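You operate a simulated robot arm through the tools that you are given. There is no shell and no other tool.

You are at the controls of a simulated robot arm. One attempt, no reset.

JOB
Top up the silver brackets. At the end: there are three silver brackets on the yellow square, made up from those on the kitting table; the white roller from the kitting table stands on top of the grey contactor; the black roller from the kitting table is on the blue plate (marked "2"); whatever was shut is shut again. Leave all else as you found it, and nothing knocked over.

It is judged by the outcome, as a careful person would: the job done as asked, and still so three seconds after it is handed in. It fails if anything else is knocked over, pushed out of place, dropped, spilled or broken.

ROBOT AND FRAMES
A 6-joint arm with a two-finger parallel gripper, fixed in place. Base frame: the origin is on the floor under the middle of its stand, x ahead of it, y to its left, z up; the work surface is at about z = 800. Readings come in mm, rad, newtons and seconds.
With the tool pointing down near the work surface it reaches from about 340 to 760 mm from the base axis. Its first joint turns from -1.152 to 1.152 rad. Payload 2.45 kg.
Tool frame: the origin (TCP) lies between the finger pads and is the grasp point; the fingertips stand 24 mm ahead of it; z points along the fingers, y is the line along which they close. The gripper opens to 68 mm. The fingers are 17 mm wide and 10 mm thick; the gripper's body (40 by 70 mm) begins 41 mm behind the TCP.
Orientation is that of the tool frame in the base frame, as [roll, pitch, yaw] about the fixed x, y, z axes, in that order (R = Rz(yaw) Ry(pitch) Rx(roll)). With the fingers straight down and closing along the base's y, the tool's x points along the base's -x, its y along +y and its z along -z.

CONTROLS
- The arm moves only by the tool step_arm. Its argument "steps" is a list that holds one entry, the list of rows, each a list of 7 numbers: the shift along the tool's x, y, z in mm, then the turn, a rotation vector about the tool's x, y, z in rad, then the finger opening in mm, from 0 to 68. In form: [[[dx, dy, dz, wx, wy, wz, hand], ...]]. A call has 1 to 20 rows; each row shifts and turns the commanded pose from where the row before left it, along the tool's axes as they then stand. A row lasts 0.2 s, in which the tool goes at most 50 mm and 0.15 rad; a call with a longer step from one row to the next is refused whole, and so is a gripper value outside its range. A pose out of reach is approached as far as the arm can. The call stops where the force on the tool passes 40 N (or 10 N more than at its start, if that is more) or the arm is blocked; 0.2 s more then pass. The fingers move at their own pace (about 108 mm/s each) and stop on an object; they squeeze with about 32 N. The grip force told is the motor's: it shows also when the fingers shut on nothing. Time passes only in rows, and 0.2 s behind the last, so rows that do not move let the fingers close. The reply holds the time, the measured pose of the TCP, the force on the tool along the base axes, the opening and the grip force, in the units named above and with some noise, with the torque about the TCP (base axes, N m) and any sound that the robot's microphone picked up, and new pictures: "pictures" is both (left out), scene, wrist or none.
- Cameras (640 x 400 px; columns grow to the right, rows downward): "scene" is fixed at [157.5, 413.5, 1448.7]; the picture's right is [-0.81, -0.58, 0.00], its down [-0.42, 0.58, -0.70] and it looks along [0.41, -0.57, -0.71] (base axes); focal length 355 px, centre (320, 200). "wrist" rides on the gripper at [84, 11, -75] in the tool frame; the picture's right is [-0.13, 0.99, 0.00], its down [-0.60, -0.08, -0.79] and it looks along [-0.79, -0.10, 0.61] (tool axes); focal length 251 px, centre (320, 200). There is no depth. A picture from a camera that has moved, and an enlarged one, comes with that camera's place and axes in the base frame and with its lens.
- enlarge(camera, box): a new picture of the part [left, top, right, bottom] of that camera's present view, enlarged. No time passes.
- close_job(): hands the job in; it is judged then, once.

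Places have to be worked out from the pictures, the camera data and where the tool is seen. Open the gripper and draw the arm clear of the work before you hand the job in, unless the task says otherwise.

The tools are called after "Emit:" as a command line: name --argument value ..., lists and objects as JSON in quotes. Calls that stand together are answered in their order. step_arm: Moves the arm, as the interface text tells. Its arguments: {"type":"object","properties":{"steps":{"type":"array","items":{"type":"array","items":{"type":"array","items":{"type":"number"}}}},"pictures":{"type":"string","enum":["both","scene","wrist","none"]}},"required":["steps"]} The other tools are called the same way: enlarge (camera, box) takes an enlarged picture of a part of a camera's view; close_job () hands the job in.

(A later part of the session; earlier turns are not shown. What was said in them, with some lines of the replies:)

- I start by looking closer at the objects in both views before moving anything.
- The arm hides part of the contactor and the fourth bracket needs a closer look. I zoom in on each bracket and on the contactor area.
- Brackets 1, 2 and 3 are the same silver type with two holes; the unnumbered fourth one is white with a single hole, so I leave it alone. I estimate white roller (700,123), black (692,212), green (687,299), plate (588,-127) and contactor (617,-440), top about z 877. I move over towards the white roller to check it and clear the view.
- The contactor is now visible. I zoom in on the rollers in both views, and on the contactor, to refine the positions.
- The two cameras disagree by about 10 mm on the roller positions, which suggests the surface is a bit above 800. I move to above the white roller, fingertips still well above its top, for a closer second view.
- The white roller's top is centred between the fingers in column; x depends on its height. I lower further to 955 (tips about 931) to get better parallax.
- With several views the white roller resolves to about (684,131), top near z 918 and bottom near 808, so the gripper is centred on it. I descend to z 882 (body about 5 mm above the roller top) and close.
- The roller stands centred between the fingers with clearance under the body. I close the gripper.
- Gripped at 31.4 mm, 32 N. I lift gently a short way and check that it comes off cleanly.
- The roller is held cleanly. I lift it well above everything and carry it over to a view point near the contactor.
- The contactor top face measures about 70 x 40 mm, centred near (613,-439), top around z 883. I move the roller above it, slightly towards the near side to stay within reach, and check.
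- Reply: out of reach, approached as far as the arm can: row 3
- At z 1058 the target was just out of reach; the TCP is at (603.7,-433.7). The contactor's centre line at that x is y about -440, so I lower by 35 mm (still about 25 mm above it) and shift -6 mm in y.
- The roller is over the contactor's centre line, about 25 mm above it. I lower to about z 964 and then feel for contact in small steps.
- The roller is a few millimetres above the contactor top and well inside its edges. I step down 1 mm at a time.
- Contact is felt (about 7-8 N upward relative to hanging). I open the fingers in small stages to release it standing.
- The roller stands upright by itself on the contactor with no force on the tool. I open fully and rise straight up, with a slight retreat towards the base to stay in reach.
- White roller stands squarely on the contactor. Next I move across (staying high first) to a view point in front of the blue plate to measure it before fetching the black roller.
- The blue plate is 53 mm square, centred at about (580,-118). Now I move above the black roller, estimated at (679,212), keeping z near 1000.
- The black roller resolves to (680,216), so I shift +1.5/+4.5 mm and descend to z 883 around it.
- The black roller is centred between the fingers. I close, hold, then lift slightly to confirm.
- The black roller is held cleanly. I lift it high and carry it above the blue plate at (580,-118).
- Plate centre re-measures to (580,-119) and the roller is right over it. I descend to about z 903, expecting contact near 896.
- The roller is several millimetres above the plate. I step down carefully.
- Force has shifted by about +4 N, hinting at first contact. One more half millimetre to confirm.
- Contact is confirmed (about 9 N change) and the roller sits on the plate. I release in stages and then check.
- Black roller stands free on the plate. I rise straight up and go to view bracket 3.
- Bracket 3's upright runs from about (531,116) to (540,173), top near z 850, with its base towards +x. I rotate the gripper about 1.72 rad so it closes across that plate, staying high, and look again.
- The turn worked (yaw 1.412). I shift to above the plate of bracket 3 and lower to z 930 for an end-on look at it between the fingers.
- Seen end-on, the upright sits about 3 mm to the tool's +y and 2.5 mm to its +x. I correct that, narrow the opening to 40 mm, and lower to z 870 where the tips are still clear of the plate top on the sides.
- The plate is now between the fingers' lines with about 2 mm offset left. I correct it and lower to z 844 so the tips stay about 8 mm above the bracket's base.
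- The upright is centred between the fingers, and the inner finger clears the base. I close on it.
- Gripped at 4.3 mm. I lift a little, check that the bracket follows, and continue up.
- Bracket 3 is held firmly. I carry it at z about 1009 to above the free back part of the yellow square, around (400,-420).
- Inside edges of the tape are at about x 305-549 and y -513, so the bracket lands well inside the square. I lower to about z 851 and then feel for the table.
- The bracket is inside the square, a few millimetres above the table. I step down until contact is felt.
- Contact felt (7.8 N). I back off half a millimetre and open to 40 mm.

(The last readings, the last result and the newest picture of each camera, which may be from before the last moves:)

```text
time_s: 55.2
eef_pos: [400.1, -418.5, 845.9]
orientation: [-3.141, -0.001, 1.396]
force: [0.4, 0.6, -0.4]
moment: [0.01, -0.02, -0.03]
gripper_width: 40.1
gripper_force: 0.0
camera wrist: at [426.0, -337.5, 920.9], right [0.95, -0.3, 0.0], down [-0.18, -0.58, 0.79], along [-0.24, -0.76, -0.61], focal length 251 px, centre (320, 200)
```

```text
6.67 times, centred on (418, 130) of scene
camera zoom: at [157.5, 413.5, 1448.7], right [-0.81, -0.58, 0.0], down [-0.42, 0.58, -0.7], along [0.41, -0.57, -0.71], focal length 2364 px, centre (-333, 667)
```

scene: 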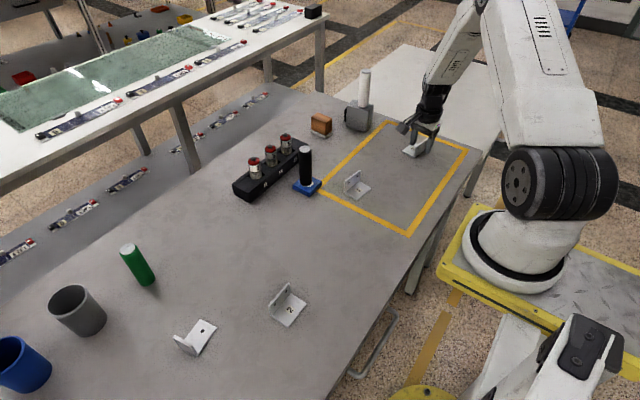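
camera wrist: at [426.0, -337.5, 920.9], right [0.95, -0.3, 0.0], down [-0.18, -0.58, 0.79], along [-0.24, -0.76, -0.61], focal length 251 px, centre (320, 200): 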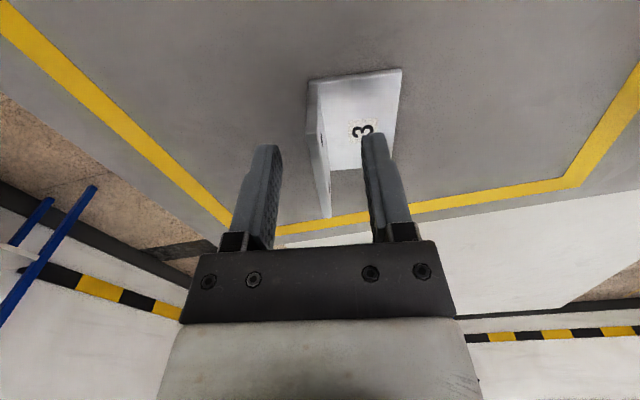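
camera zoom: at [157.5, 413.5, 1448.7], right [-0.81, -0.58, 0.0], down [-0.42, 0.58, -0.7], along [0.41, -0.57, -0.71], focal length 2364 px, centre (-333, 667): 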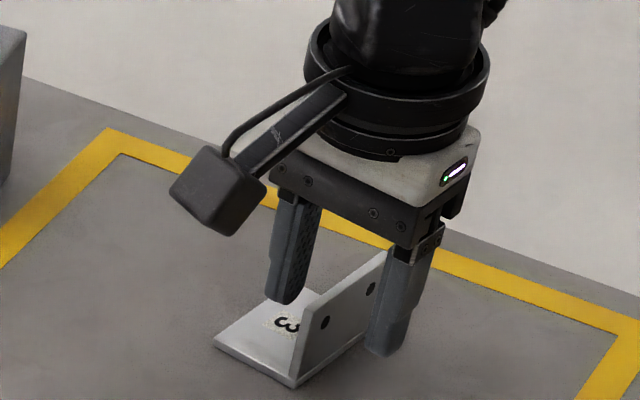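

Bracket 3 stands flat inside the square. I rise straight up, then turn the gripper square to the base axes for bracket 2.

Emit:
step_arm --steps '[[[0, 0, -10, 0, 0, 0, 40], [0, 0, -20, 0, 0, 0, 40], [0, 0, -30, 0, 0, 0, 40], [0, 0, -32, 0, 0, 0, 40], [0, 0, -32, 0, 0, 0, 68], [0, 0, -32, 0, 0, -0.0875, 68], [0, 0, 0, 0, 0, -0.0875, 68], [0, 0, 0, 0, 0, 0, 68]]]' --pictures "both"

Emit:
enlarge --camera "scene" --box '[330, 100, 490, 200]'

```text
time_s: 57.0
eef_pos: [399.0, -419.1, 1001.0]
orientation: [-3.141, 0.0, 1.57]
force: [-0.3, 0.5, -0.4]
moment: [0.0, -0.01, -0.01]
gripper_width: 68.0
gripper_force: 0.1
camera wrist: at [411.0, -333.7, 1076.5], right [0.99, -0.13, 0.0], down [-0.08, -0.6, 0.79], along [-0.1, -0.79, -0.61], focal length 251 px, centre (320, 200)
```

scene: 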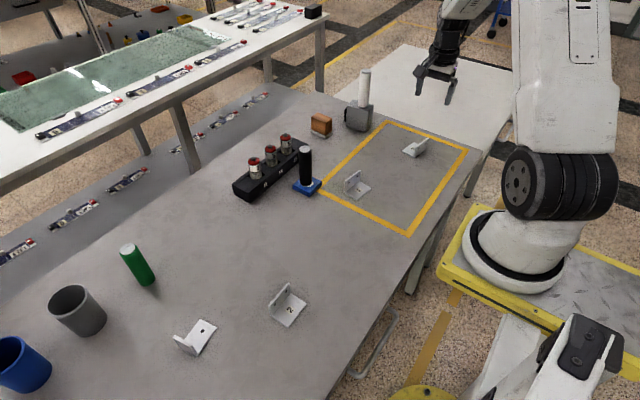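
wrist: 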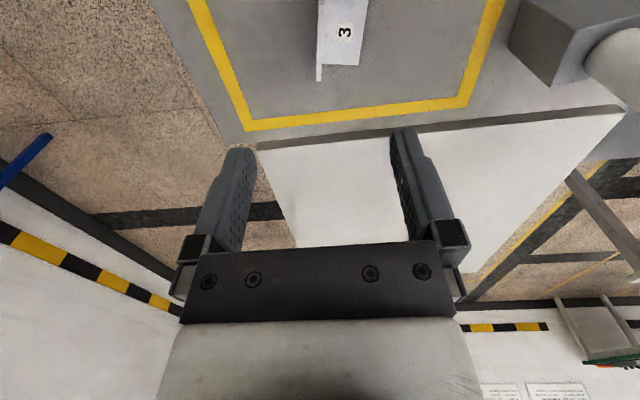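

```text
4.00 times, centred on (410, 150) of scene
camera zoom: at [157.5, 413.5, 1448.7], right [-0.81, -0.58, 0.0], down [-0.42, 0.58, -0.7], along [0.41, -0.57, -0.71], focal length 1418 px, centre (-40, 400)
```

zoom: 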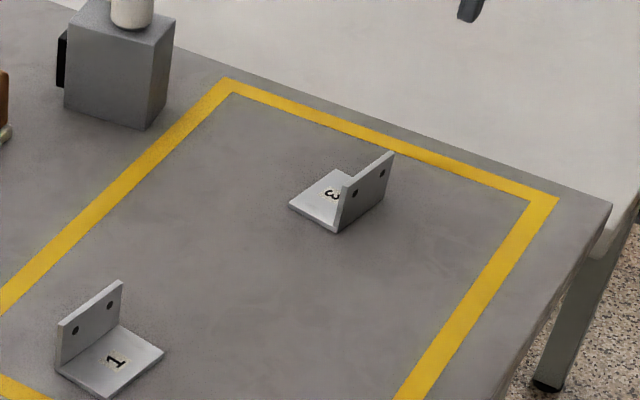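

Bracket 3 stands properly in the square. Now I move over to bracket 2 near (419,185), staying at z about 1000.

Emit:
step_arm --steps '[[[35.5, 1.15, 0, 0, 0, 0, 68], [35.5, 1.15, 0, 0, 0, 0, 68], [35.5, 1.15, 0, 0, 0, 0, 68], [35.5, 1.15, 0, 0, 0, 0, 68], [35.5, 1.15, 0, 0, 0, 0, 68], [35.5, 1.15, 0, 0, 0, 0, 68], [35.5, 1.15, 0, 0, 0, 0, 68], [35.5, 1.15, 0, 0, 0, 0, 68], [35.5, 1.15, 0, 0, 0, 0, 68], [35.5, 1.15, 0, 0, 0, 0, 68], [35.5, 1.15, 0, 0, 0, 0, 68], [35.5, 1.15, 0, 0, 0, 0, 68], [35.5, 1.15, 0, 0, 0, 0, 68], [35.5, 1.15, 0, 0, 0, 0, 68], [35.5, 1.15, 0, 0, 0, 0, 68], [35.5, 1.15, 0, 0, 0, 0, 68], [35.5, 1.15, 0, 0, 0, 0, 68], [0, 0, 30, 0, 0, 0, 68], [0, 0, 30, 0, 0, 0, 68], [0, 0, 0, 0, 0, 0, 68]]]' --pictures "both"

Emit:
enlarge --camera "wrist" --box '[220, 0, 420, 150]'

```text
time_s: 61.2
eef_pos: [420.0, 184.7, 940.6]
orientation: [3.142, -0.001, 1.569]
force: [0.2, -0.3, -0.3]
moment: [0.03, 0.01, 0.02]
gripper_width: 67.9
gripper_force: 0.1
camera wrist: at [431.0, 270.6, 1016.2], right [0.99, -0.13, 0.0], down [-0.08, -0.6, 0.79], along [-0.1, -0.79, -0.61], focal length 251 px, centre (320, 200)
```

scene: 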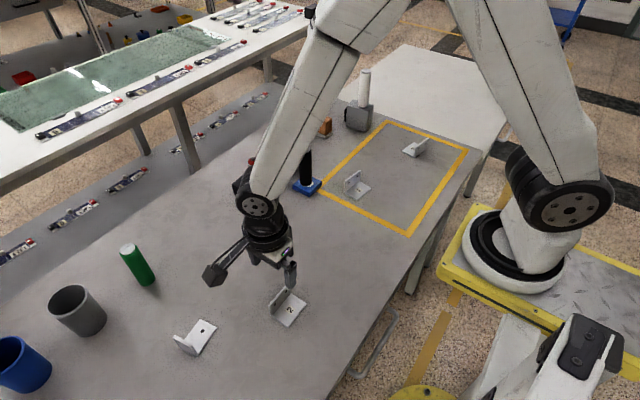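
wrist: 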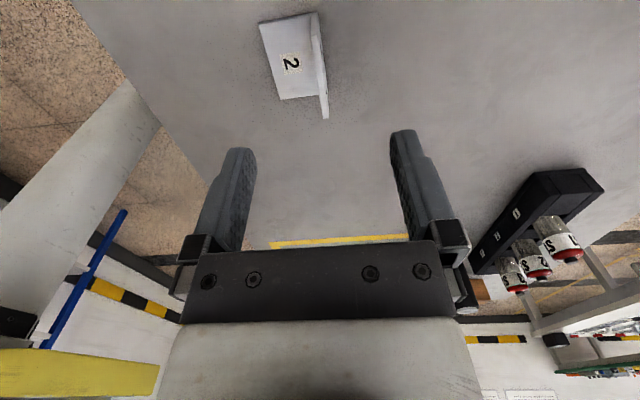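

```text
2.67 times, centred on (320, 75) of wrist
camera zoom: at [431.0, 270.6, 1016.2], right [0.99, -0.13, 0.0], down [-0.08, -0.6, 0.79], along [-0.1, -0.79, -0.61], focal length 670 px, centre (320, 533)
```

zoom: 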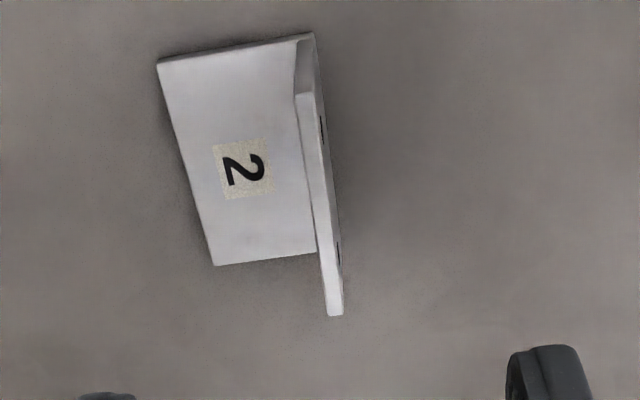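

Bracket 2's upright is almost exactly under the TCP (within 1.5 mm). I narrow the opening to 40 mm, descend to about 876, and re-check.

Emit:
step_arm --steps '[[[-1.4, 0, 0, 0, 0, -0.012, 40], [0, 0, 22, 0, 0, 0, 40], [0, 0, 22, 0, 0, 0, 40], [0, 0, 20, 0, 0, 0, 40], [0, 0, 0, 0, 0, 0, 40]]]' --pictures "both"

Emit:
enlarge --camera "wrist" --box '[220, 40, 420, 190]'

```text
time_s: 62.4
eef_pos: [420.1, 183.7, 878.0]
orientation: [-3.142, 0.0, 1.582]
force: [0.3, 0.0, 0.0]
moment: [0.03, 0.0, -0.02]
gripper_width: 40.1
gripper_force: 0.0
camera wrist: at [430.4, 268.5, 953.7], right [0.99, -0.12, 0.0], down [-0.07, -0.61, 0.79], along [-0.09, -0.79, -0.61], focal length 251 px, centre (320, 200)
```

scene: 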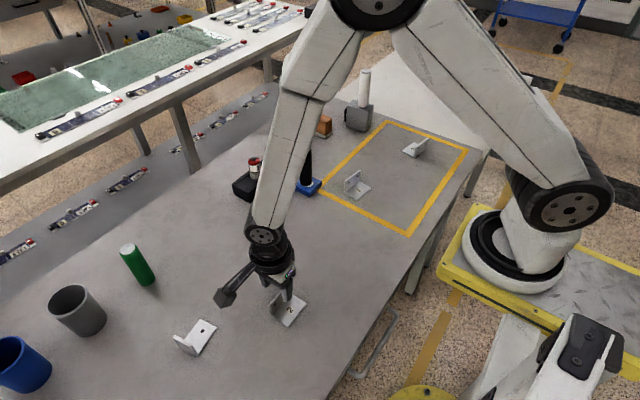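
wrist: 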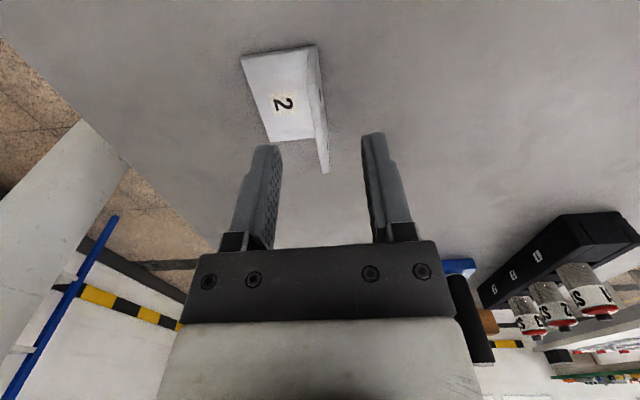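

```text
2.67 times, centred on (320, 115) of wrist
camera zoom: at [430.4, 268.5, 953.7], right [0.99, -0.12, 0.0], down [-0.07, -0.61, 0.79], along [-0.09, -0.79, -0.61], focal length 670 px, centre (320, 427)
```

zoom: 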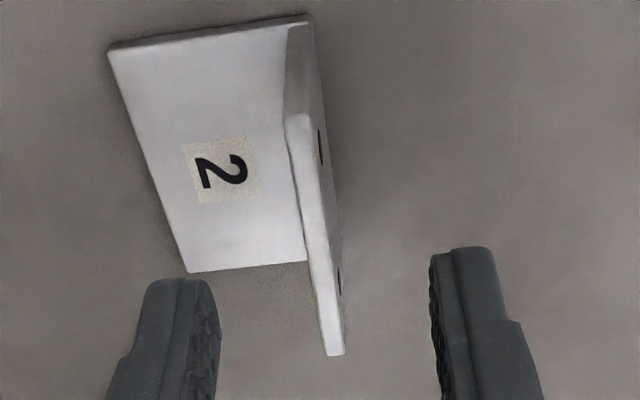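

The plate is centred between the fingers (within half a millimetre). I descend to about z 846 and close.

Emit:
step_arm --steps '[[[2, 0.3, 12, 0, 0, 0, 40], [0, 0, 12, 0, 0, 0, 40], [0, 0, 8, 0, 0, 0, 40], [0, 0, 0, 0, 0, 0, 40]]]' --pictures "both"

Emit:
enlarge --camera "wrist" --box '[220, 60, 420, 260]'

Emit:
enlarge --camera "scene" --box '[240, 270, 336, 330]'

```text
time_s: 63.4
eef_pos: [420.2, 184.6, 845.7]
orientation: [-3.141, -0.001, 1.582]
force: [0.3, 0.7, -1.1]
moment: [0.01, 0.0, 0.0]
gripper_width: 39.8
gripper_force: 0.0
camera wrist: at [430.2, 270.1, 920.6], right [0.99, -0.12, 0.0], down [-0.07, -0.61, 0.79], along [-0.09, -0.79, -0.61], focal length 251 px, centre (320, 200)
```

scene: 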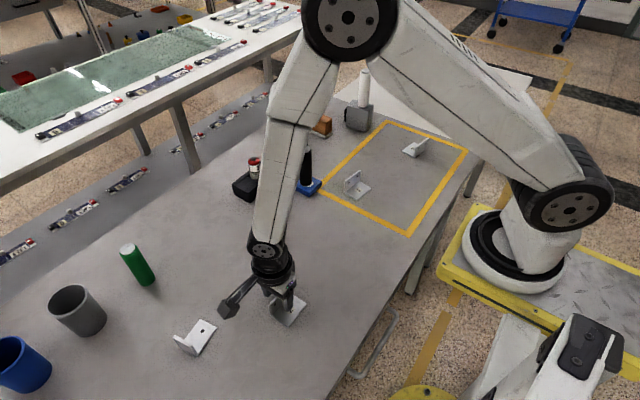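
wrist: 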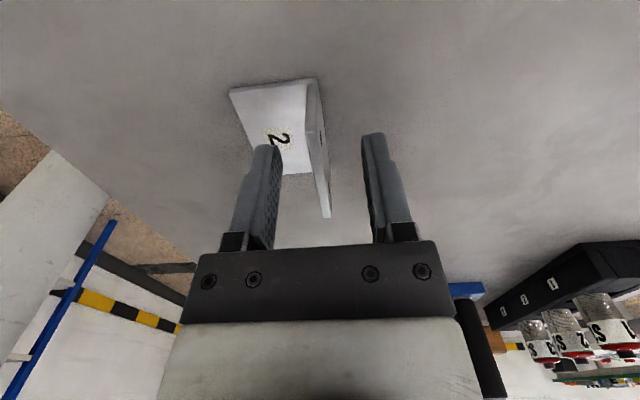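

```text
2.00 times, centred on (320, 160) of wrist
camera zoom: at [430.2, 270.1, 920.6], right [0.99, -0.12, 0.0], down [-0.07, -0.61, 0.79], along [-0.09, -0.79, -0.61], focal length 503 px, centre (320, 280)
```

zoom: 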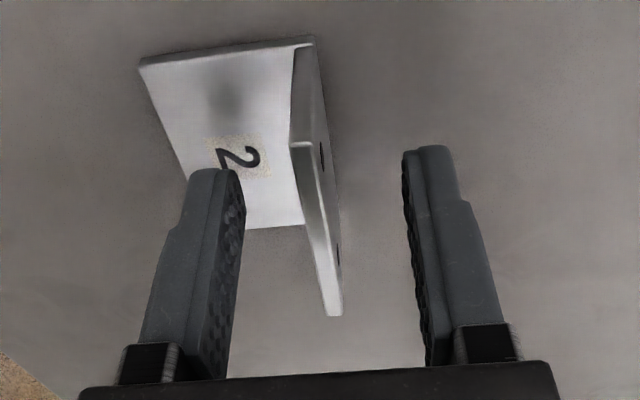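

```text
6.67 times, centred on (288, 300) of scene
camera zoom: at [157.5, 413.5, 1448.7], right [-0.81, -0.58, 0.0], down [-0.42, 0.58, -0.7], along [0.41, -0.57, -0.71], focal length 2364 px, centre (533, -467)
```

zoom: 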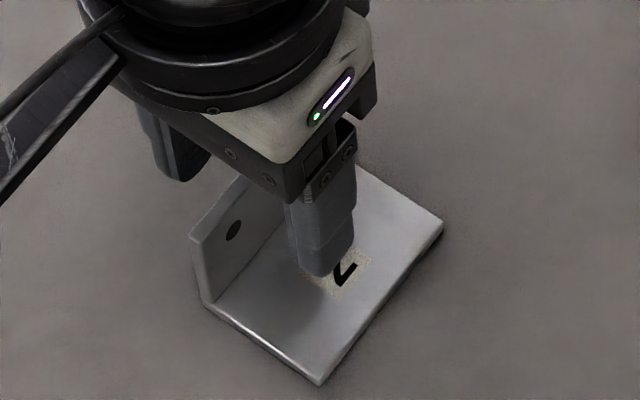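

The plate is centred and the inner finger clears the base. I close the gripper on it.

Emit:
step_arm --steps '[[[0, 0, 0, 0, 0, 0, 0], [0, 0, 0, 0, 0, 0, 0], [0, 0, 0, 0, 0, 0, 0], [0, 0, 0, 0, 0, 0, 0], [0, 0, 0, 0, 0, 0, 0]]]' --pictures "wrist"

```text
time_s: 64.6
eef_pos: [419.9, 184.0, 845.1]
orientation: [-3.141, -0.001, 1.582]
force: [-0.2, 0.0, -0.5]
moment: [0.0, 0.0, 0.02]
gripper_width: 4.4
gripper_force: 27.2
camera wrist: at [430.2, 270.1, 920.7], right [0.99, -0.12, 0.0], down [-0.07, -0.61, 0.79], along [-0.09, -0.79, -0.61], focal length 251 px, centre (320, 200)
```

wrist: 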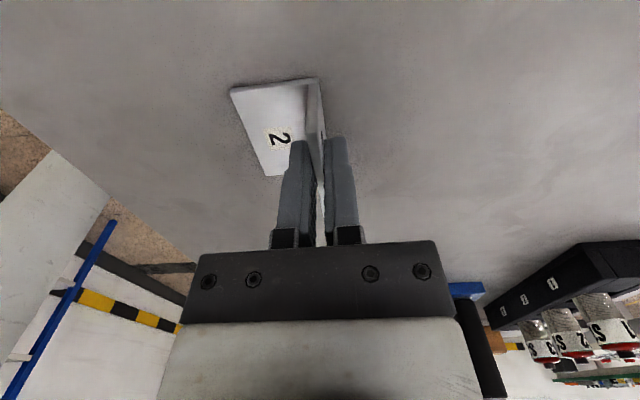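

Gripped at 4.4 mm. I lift bracket 2 straight up and check it.

Emit:
step_arm --steps '[[[0, 0, -6, 0, 0, 0, 0], [0, 0, -14, 0, 0, 0, 0], [0, 0, -25, 0, 0, 0, 0], [0, 0, -30, 0, 0, 0, 0], [0, 0, -30, 0, 0, 0, 0], [0, 0, -30, 0, 0, 0, 0], [0, 0, -30, 0, 0, 0, 0], [0, 0, 0, 0, 0, 0, 0]]]' --pictures "both"

```text
time_s: 66.4
eef_pos: [420.8, 187.1, 1009.7]
orientation: [3.14, 0.0, 1.582]
force: [0.4, 0.0, -1.2]
moment: [0.01, -0.02, 0.0]
gripper_width: 4.2
gripper_force: 27.5
camera wrist: at [431.6, 272.3, 1084.7], right [0.99, -0.12, 0.0], down [-0.07, -0.6, 0.79], along [-0.09, -0.79, -0.61], focal length 251 px, centre (320, 200)
```

scene: 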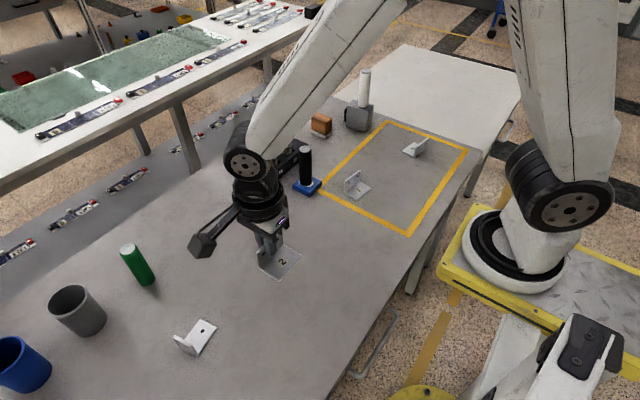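
wrist: 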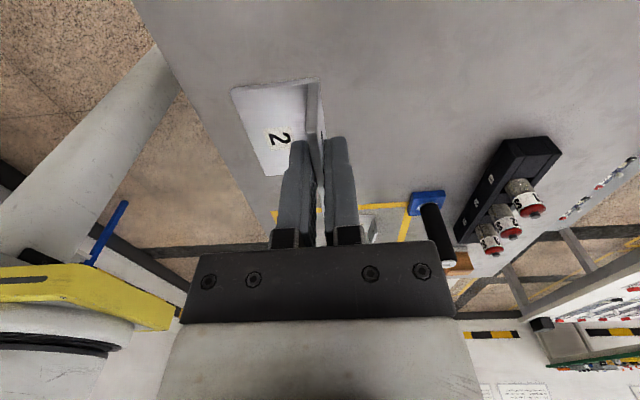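

Bracket 2 hangs level in the grip. I carry it to above (440,-305), between brackets 1 and 3.

Emit:
step_arm --steps '[[[-32.8, 0.97, 0, 0, 0, 0, 0], [-32.8, 0.97, 0, 0, 0, 0, 0], [-32.8, 0.97, 0, 0, 0, 0, 0], [-32.8, 0.97, 0, 0, 0, 0, 0], [-32.8, 0.97, 0, 0, 0, 0, 0], [-32.8, 0.97, 0, 0, 0, 0, 0], [-32.8, 0.97, 0, 0, 0, 0, 0], [-32.8, 0.97, 0, 0, 0, 0, 0], [-32.8, 0.97, 0, 0, 0, 0, 0], [-32.8, 0.97, 0, 0, 0, 0, 0], [-32.8, 0.97, 0, 0, 0, 0, 0], [-32.8, 0.97, 0, 0, 0, 0, 0], [-32.8, 0.97, 0, 0, 0, 0, 0], [-32.8, 0.97, 0, 0, 0, 0, 0], [-32.8, 0.97, 0, 0, 0, 0, 0], [0, 0, 0, 0, 0, 0, 0]]]' --pictures "both"

```text
time_s: 69.8
eef_pos: [438.9, -306.5, 1009.3]
orientation: [-3.141, -0.001, 1.581]
force: [0.4, 0.3, -0.1]
moment: [-0.02, 0.01, 0.01]
gripper_width: 4.5
gripper_force: 27.5
camera wrist: at [450.6, -220.8, 1085.0], right [0.99, -0.12, 0.0], down [-0.07, -0.61, 0.79], along [-0.09, -0.79, -0.61], focal length 251 px, centre (320, 200)
```

scene: 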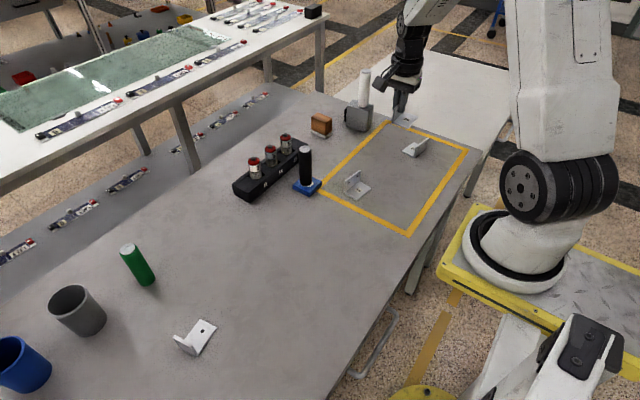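
wrist: 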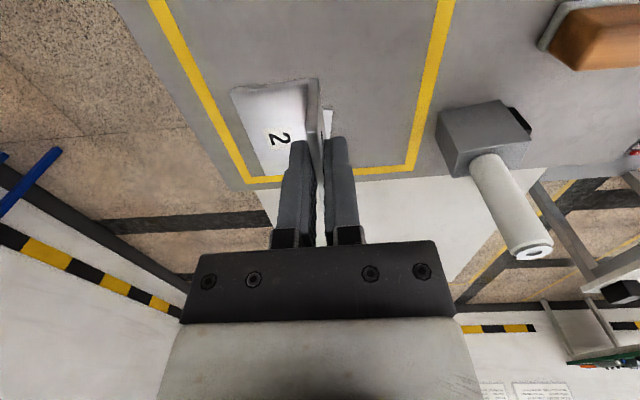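

Clear space below. I lower to about z 853.

Emit:
step_arm --steps '[[[0, 0, 28, 0, 0, 0, 0], [0, 0, 28, 0, 0, 0, 0], [0, 0, 28, 0, 0, 0, 0], [0, 0, 28, 0, 0, 0, 0], [0, 0, 24, 0, 0, 0, 0], [0, 0, 14, 0, 0, 0, 0], [0, 0, 6, 0, 0, 0, 0], [0, 0, 0, 0, 0, 0, 0]]]' --pictures "both"

Emit:
enlarge --camera "scene" --box '[330, 100, 490, 200]'

```text
time_s: 71.6
eef_pos: [440.2, -307.1, 855.1]
orientation: [-3.141, 0.001, 1.582]
force: [-1.2, 0.7, 0.2]
moment: [0.01, -0.01, -0.01]
gripper_width: 4.1
gripper_force: 27.9
camera wrist: at [450.2, -221.9, 930.5], right [0.99, -0.12, 0.0], down [-0.07, -0.6, 0.79], along [-0.09, -0.79, -0.61], focal length 251 px, centre (320, 200)
```

scene: 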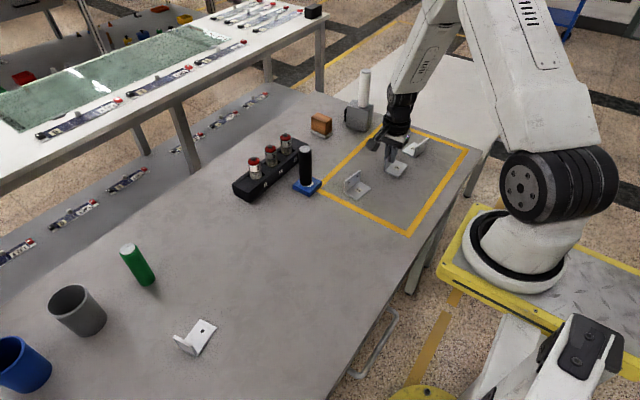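
wrist: 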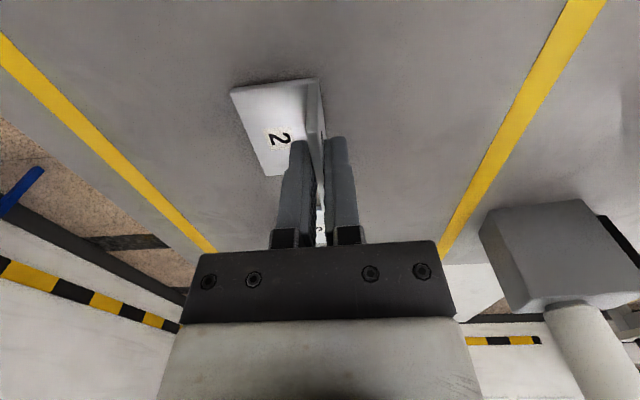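

```text
4.00 times, centred on (410, 150) of scene
camera zoom: at [157.5, 413.5, 1448.7], right [-0.81, -0.58, 0.0], down [-0.42, 0.58, -0.7], along [0.41, -0.57, -0.71], focal length 1418 px, centre (-40, 400)
```

zoom: 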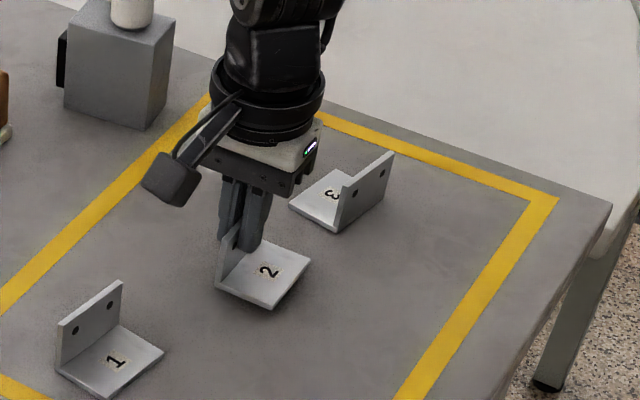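

Bracket 2 is clear of both neighbours and inside the tape. I step down to contact.

Emit:
step_arm --steps '[[[0, 0, 3, 0, 0, 0, 0], [0, 0, 2, 0, 0, 0, 0], [0, 0, 1.5, 0, 0, 0, 0], [0, 0, 0, 0, 0, 0, 0]]]' --pictures "none"

Emit:
step_arm --steps '[[[0, 0, 1, 0, 0, 0, 0], [0, 0, 0, 0, 0, 0, 0]]]' --pictures "none"

```text
time_s: 72.6
eef_pos: [439.5, -306.2, 848.7]
orientation: [-3.141, 0.0, 1.58]
force: [0.1, -0.4, -0.4]
moment: [-0.03, 0.03, -0.01]
gripper_width: 4.4
gripper_force: 27.9
```

```text
time_s: 73.2
eef_pos: [439.9, -306.6, 847.6]
orientation: [3.141, 0.001, 1.582]
force: [-0.2, 0.2, -0.4]
moment: [0.04, 0.01, 0.03]
gripper_width: 4.2
gripper_force: 27.4
```

No contact yet at about z 847.6. I continue 1 mm at a time.

Emit:
step_arm --steps '[[[0, 0, 1, 0, 0, 0, 0], [0, 0, 0, 0, 0, 0, 0]]]' --pictures "none"

Emit:
step_arm --steps '[[[0, 0, 0.7, 0, 0, 0, 0], [0, 0, 0, 0, 0, 0, 0]]]' --pictures "none"

```text
time_s: 73.8
eef_pos: [440.8, -306.8, 844.9]
orientation: [3.141, 0.0, 1.581]
force: [-0.9, 0.0, -1.2]
moment: [0.03, 0.02, 0.0]
gripper_width: 4.0
gripper_force: 27.3
```

```text
time_s: 74.4
eef_pos: [440.0, -306.4, 844.2]
orientation: [3.141, 0.0, 1.581]
force: [0.2, -0.1, -0.7]
moment: [0.0, -0.03, 0.02]
gripper_width: 4.3
gripper_force: 27.7
```

Still no contact; pick-up height was about 845, so it should be close. I continue in 0.7 mm steps.

Emit:
step_arm --steps '[[[0, 0, 0.7, 0, 0, 0, 0], [0, 0, 0, 0, 0, 0, 0]]]' --pictures "none"

```text
time_s: 75.0
eef_pos: [440.6, -306.3, 845.4]
orientation: [3.14, 0.0, 1.581]
force: [0.1, 1.7, 9.4]
moment: [0.1, 0.06, 0.0]
gripper_width: 4.4
gripper_force: 27.9
```

Contact (9.4 N). I ease off half a millimetre and open to 40 mm.

Emit:
step_arm --steps '[[[0, 0, -0.6, 0, 0, 0, 4], [0, 0, 0, 0, 0, 0, 10], [0, 0, 0, 0, 0, 0, 25], [0, 0, 0, 0, 0, 0, 40], [0, 0, 0, 0, 0, 0, 40]]]' --pictures "both"

Emit:
enlarge --camera "scene" --box '[330, 100, 490, 200]'

```text
time_s: 76.2
eef_pos: [440.0, -306.7, 845.0]
orientation: [-3.141, 0.0, 1.581]
force: [-0.3, -0.1, -0.8]
moment: [-0.04, 0.03, -0.02]
gripper_width: 40.2
gripper_force: 0.0
camera wrist: at [450.1, -221.6, 920.7], right [0.99, -0.12, 0.0], down [-0.07, -0.6, 0.79], along [-0.09, -0.79, -0.61], focal length 251 px, centre (320, 200)
```

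scene: 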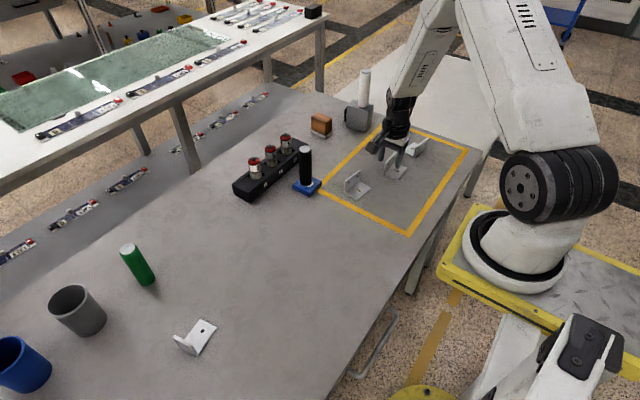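
wrist: 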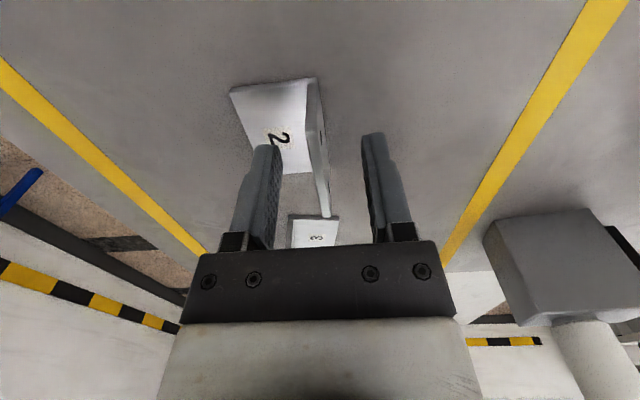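

```text
4.00 times, centred on (410, 150) of scene
camera zoom: at [157.5, 413.5, 1448.7], right [-0.81, -0.58, 0.0], down [-0.42, 0.58, -0.7], along [0.41, -0.57, -0.71], focal length 1418 px, centre (-40, 400)
```

zoom: 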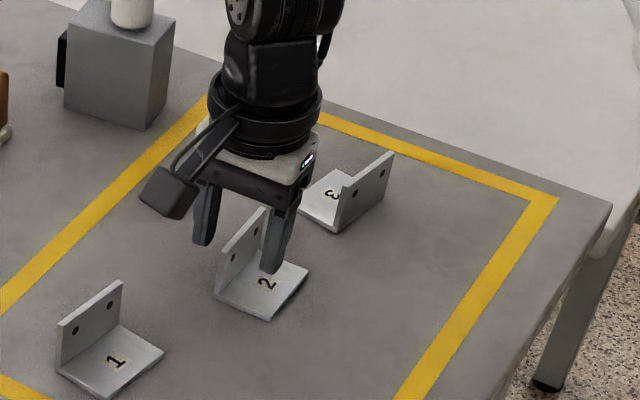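

Bracket 2 is released and stands flat. I rise straight up and draw the arm back to near its starting place.

Emit:
step_arm --steps '[[[0, 0, -10, 0, 0, 0, 40], [0, 0, -20, 0, 0, 0, 40], [0, 0, -30, 0, 0, 0, 40], [0, 0, -40, 0, 0, 0, 68], [0, 0, -45, 0, 0, 0, 68], [0, 0, -45, 0, 0, 0, 68], [0, 0, -45, 0, 0, 0, 68], [35.4, 0, -3, 0, 0, -0.143, 68], [0, 0, 0, 0, 0, -0.143, 68], [0, 0, 0, 0, 0, -0.143, 68], [0, 0, 0, 0, 0, -0.143, 68], [0, 0, 0, 0, 0, -0.143, 68], [0, 0, 0, 0, 0, -0.143, 68], [0, 0, 0, 0, 0, -0.143, 68], [0, 0, 0, 0, 0, -0.143, 68], [0, 0, 0, 0, 0, -0.143, 68], [0, 0, 0, 0, 0, -0.143, 68], [0, 0, 0, 0, 0, -0.13, 68], [0, 0, 0, 0, 0, 0, 68]]]' --pictures "both"

```text
time_s: 80.2
eef_pos: [439.8, -271.9, 1083.3]
orientation: [-3.141, -0.001, 3.141]
force: [0.3, -0.2, -0.2]
moment: [0.0, 0.01, 0.02]
gripper_width: 68.1
gripper_force: 0.0
camera wrist: at [355.9, -260.3, 1158.4], right [0.13, 0.99, 0.0], down [0.6, -0.08, 0.79], along [0.79, -0.1, -0.61], focal length 251 px, centre (320, 200)
```

scene: 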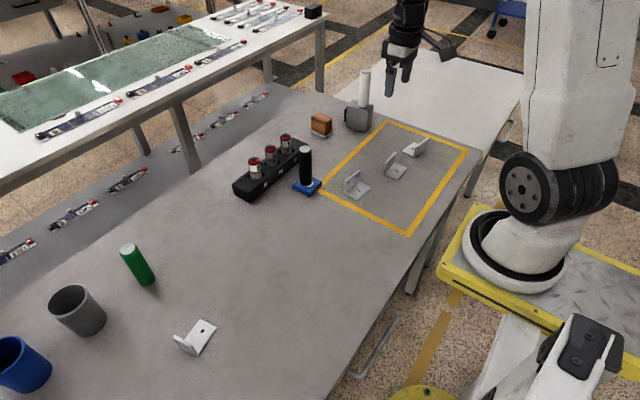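
wrist: 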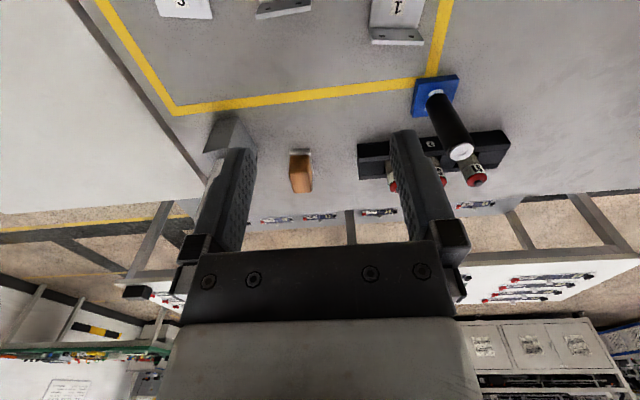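

All is in place so far. I finish drawing the arm back to its starting place and make a final check.

Emit:
step_arm --steps '[[[-0.6, 39.3, -3.3, 0, 0, 0, 68], [-0.6, 39.3, -3.3, 0, 0, 0, 68], [-0.6, 39.3, -3.3, 0, 0, 0, 68], [-0.6, 39.3, -3.3, 0, 0, 0, 68], [-0.6, 39.3, -3.3, 0, 0, 0, 68], [-0.6, 39.3, -3.3, 0, 0, 0, 68], [-0.6, 39.3, -3.3, 0, 0, 0, 68], [-0.6, 39.3, -3.3, 0, 0, 0, 68], [-0.6, 39.3, -3.3, 0, 0, 0, 68], [0, 0, 0, 0, 0, 0, 68]]]' --pictures "both"

Emit:
enlarge --camera "scene" --box '[300, 60, 492, 240]'

Emit:
enlarge --camera "wrist" --box '[0, 0, 320, 200]'

Emit:
enlarge --camera "scene" --box '[0, 220, 280, 400]'

```text
time_s: 82.4
eef_pos: [445.4, 83.6, 1114.4]
orientation: [3.141, -0.001, 3.14]
force: [-0.5, 0.0, -0.4]
moment: [0.01, -0.02, -0.02]
gripper_width: 67.9
gripper_force: 0.1
camera wrist: at [360.8, 95.2, 1188.7], right [0.13, 0.99, 0.0], down [0.6, -0.08, 0.79], along [0.79, -0.1, -0.61], focal length 251 px, centre (320, 200)
```

scene: 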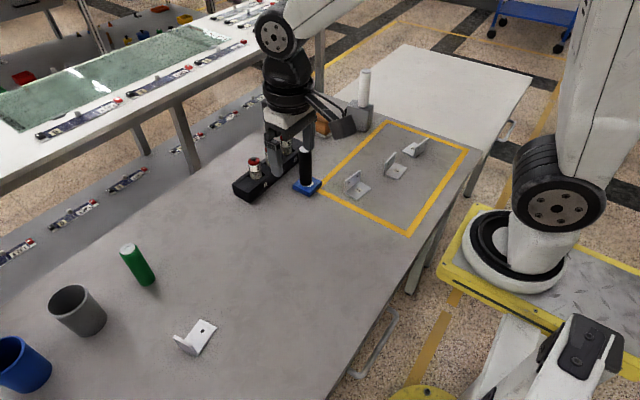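
wrist: 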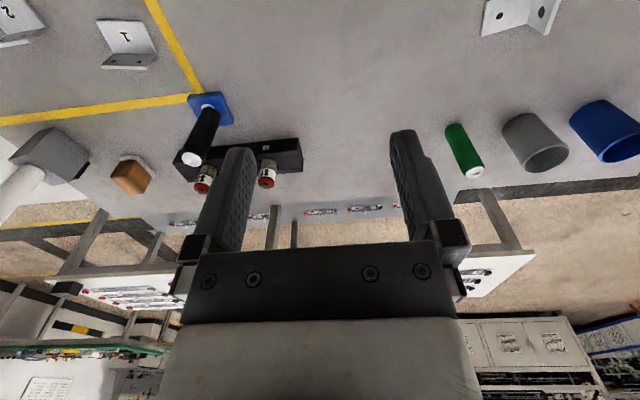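

```text
2.22 times, centred on (396, 150) of scene
camera zoom: at [157.5, 413.5, 1448.7], right [-0.81, -0.58, 0.0], down [-0.42, 0.58, -0.7], along [0.41, -0.57, -0.71], focal length 788 px, centre (151, 311)
```

zoom: 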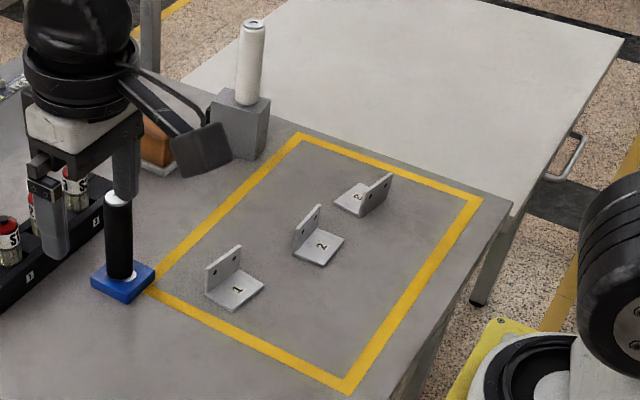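

```text
2.00 times, centred on (160, 100) of wrist
camera zoom: at [360.8, 95.2, 1188.7], right [0.13, 0.99, 0.0], down [0.6, -0.08, 0.79], along [0.79, -0.1, -0.61], focal length 503 px, centre (640, 400)
```

zoom: 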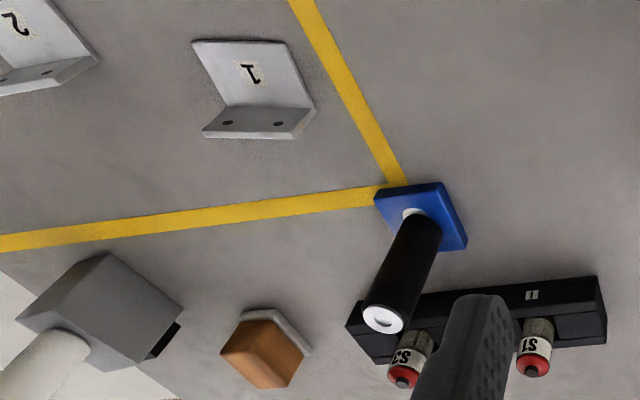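

```text
2.22 times, centred on (140, 310) of scene
camera zoom: at [157.5, 413.5, 1448.7], right [-0.81, -0.58, 0.0], down [-0.42, 0.58, -0.7], along [0.41, -0.57, -0.71], focal length 788 px, centre (720, -44)
```

zoom: 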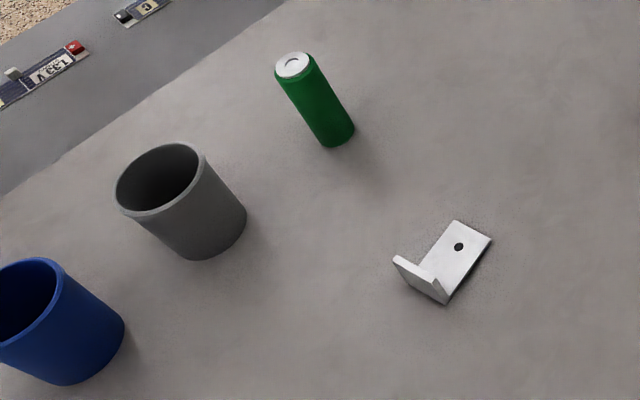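

Three silver brackets (1, 2, 3) stand in the yellow square. The white roller stands on the grey contactor and the black roller on the blue plate "2". Everything else is where it was, nothing was opened, and the arm is clear with the gripper open, so I hand in the job.

Emit:
close_job

```text
The job is handed in.
```

The job is handed in, and the last pictures showed everything in place:

- **Silver brackets:** numbers 2 and 3 now stand in the yellow square beside number 1, all clear of each other and inside the tape.
- **White roller:** it stands upright on the grey contactor. It sits about 10 mm off-centre, towards the robot base, because the middle was close to the arm's reach limit.
- **Black roller:** it stands upright on the blue plate marked "2".
- **Nothing shut:** I found nothing closed that needed opening, so there was nothing to shut again.
- **Everything else:** nothing was knocked over or moved. The arm is back at its starting place with the gripper open.

I left the fourth bracket, which has no number and a single hole, because it looked white rather than silver.
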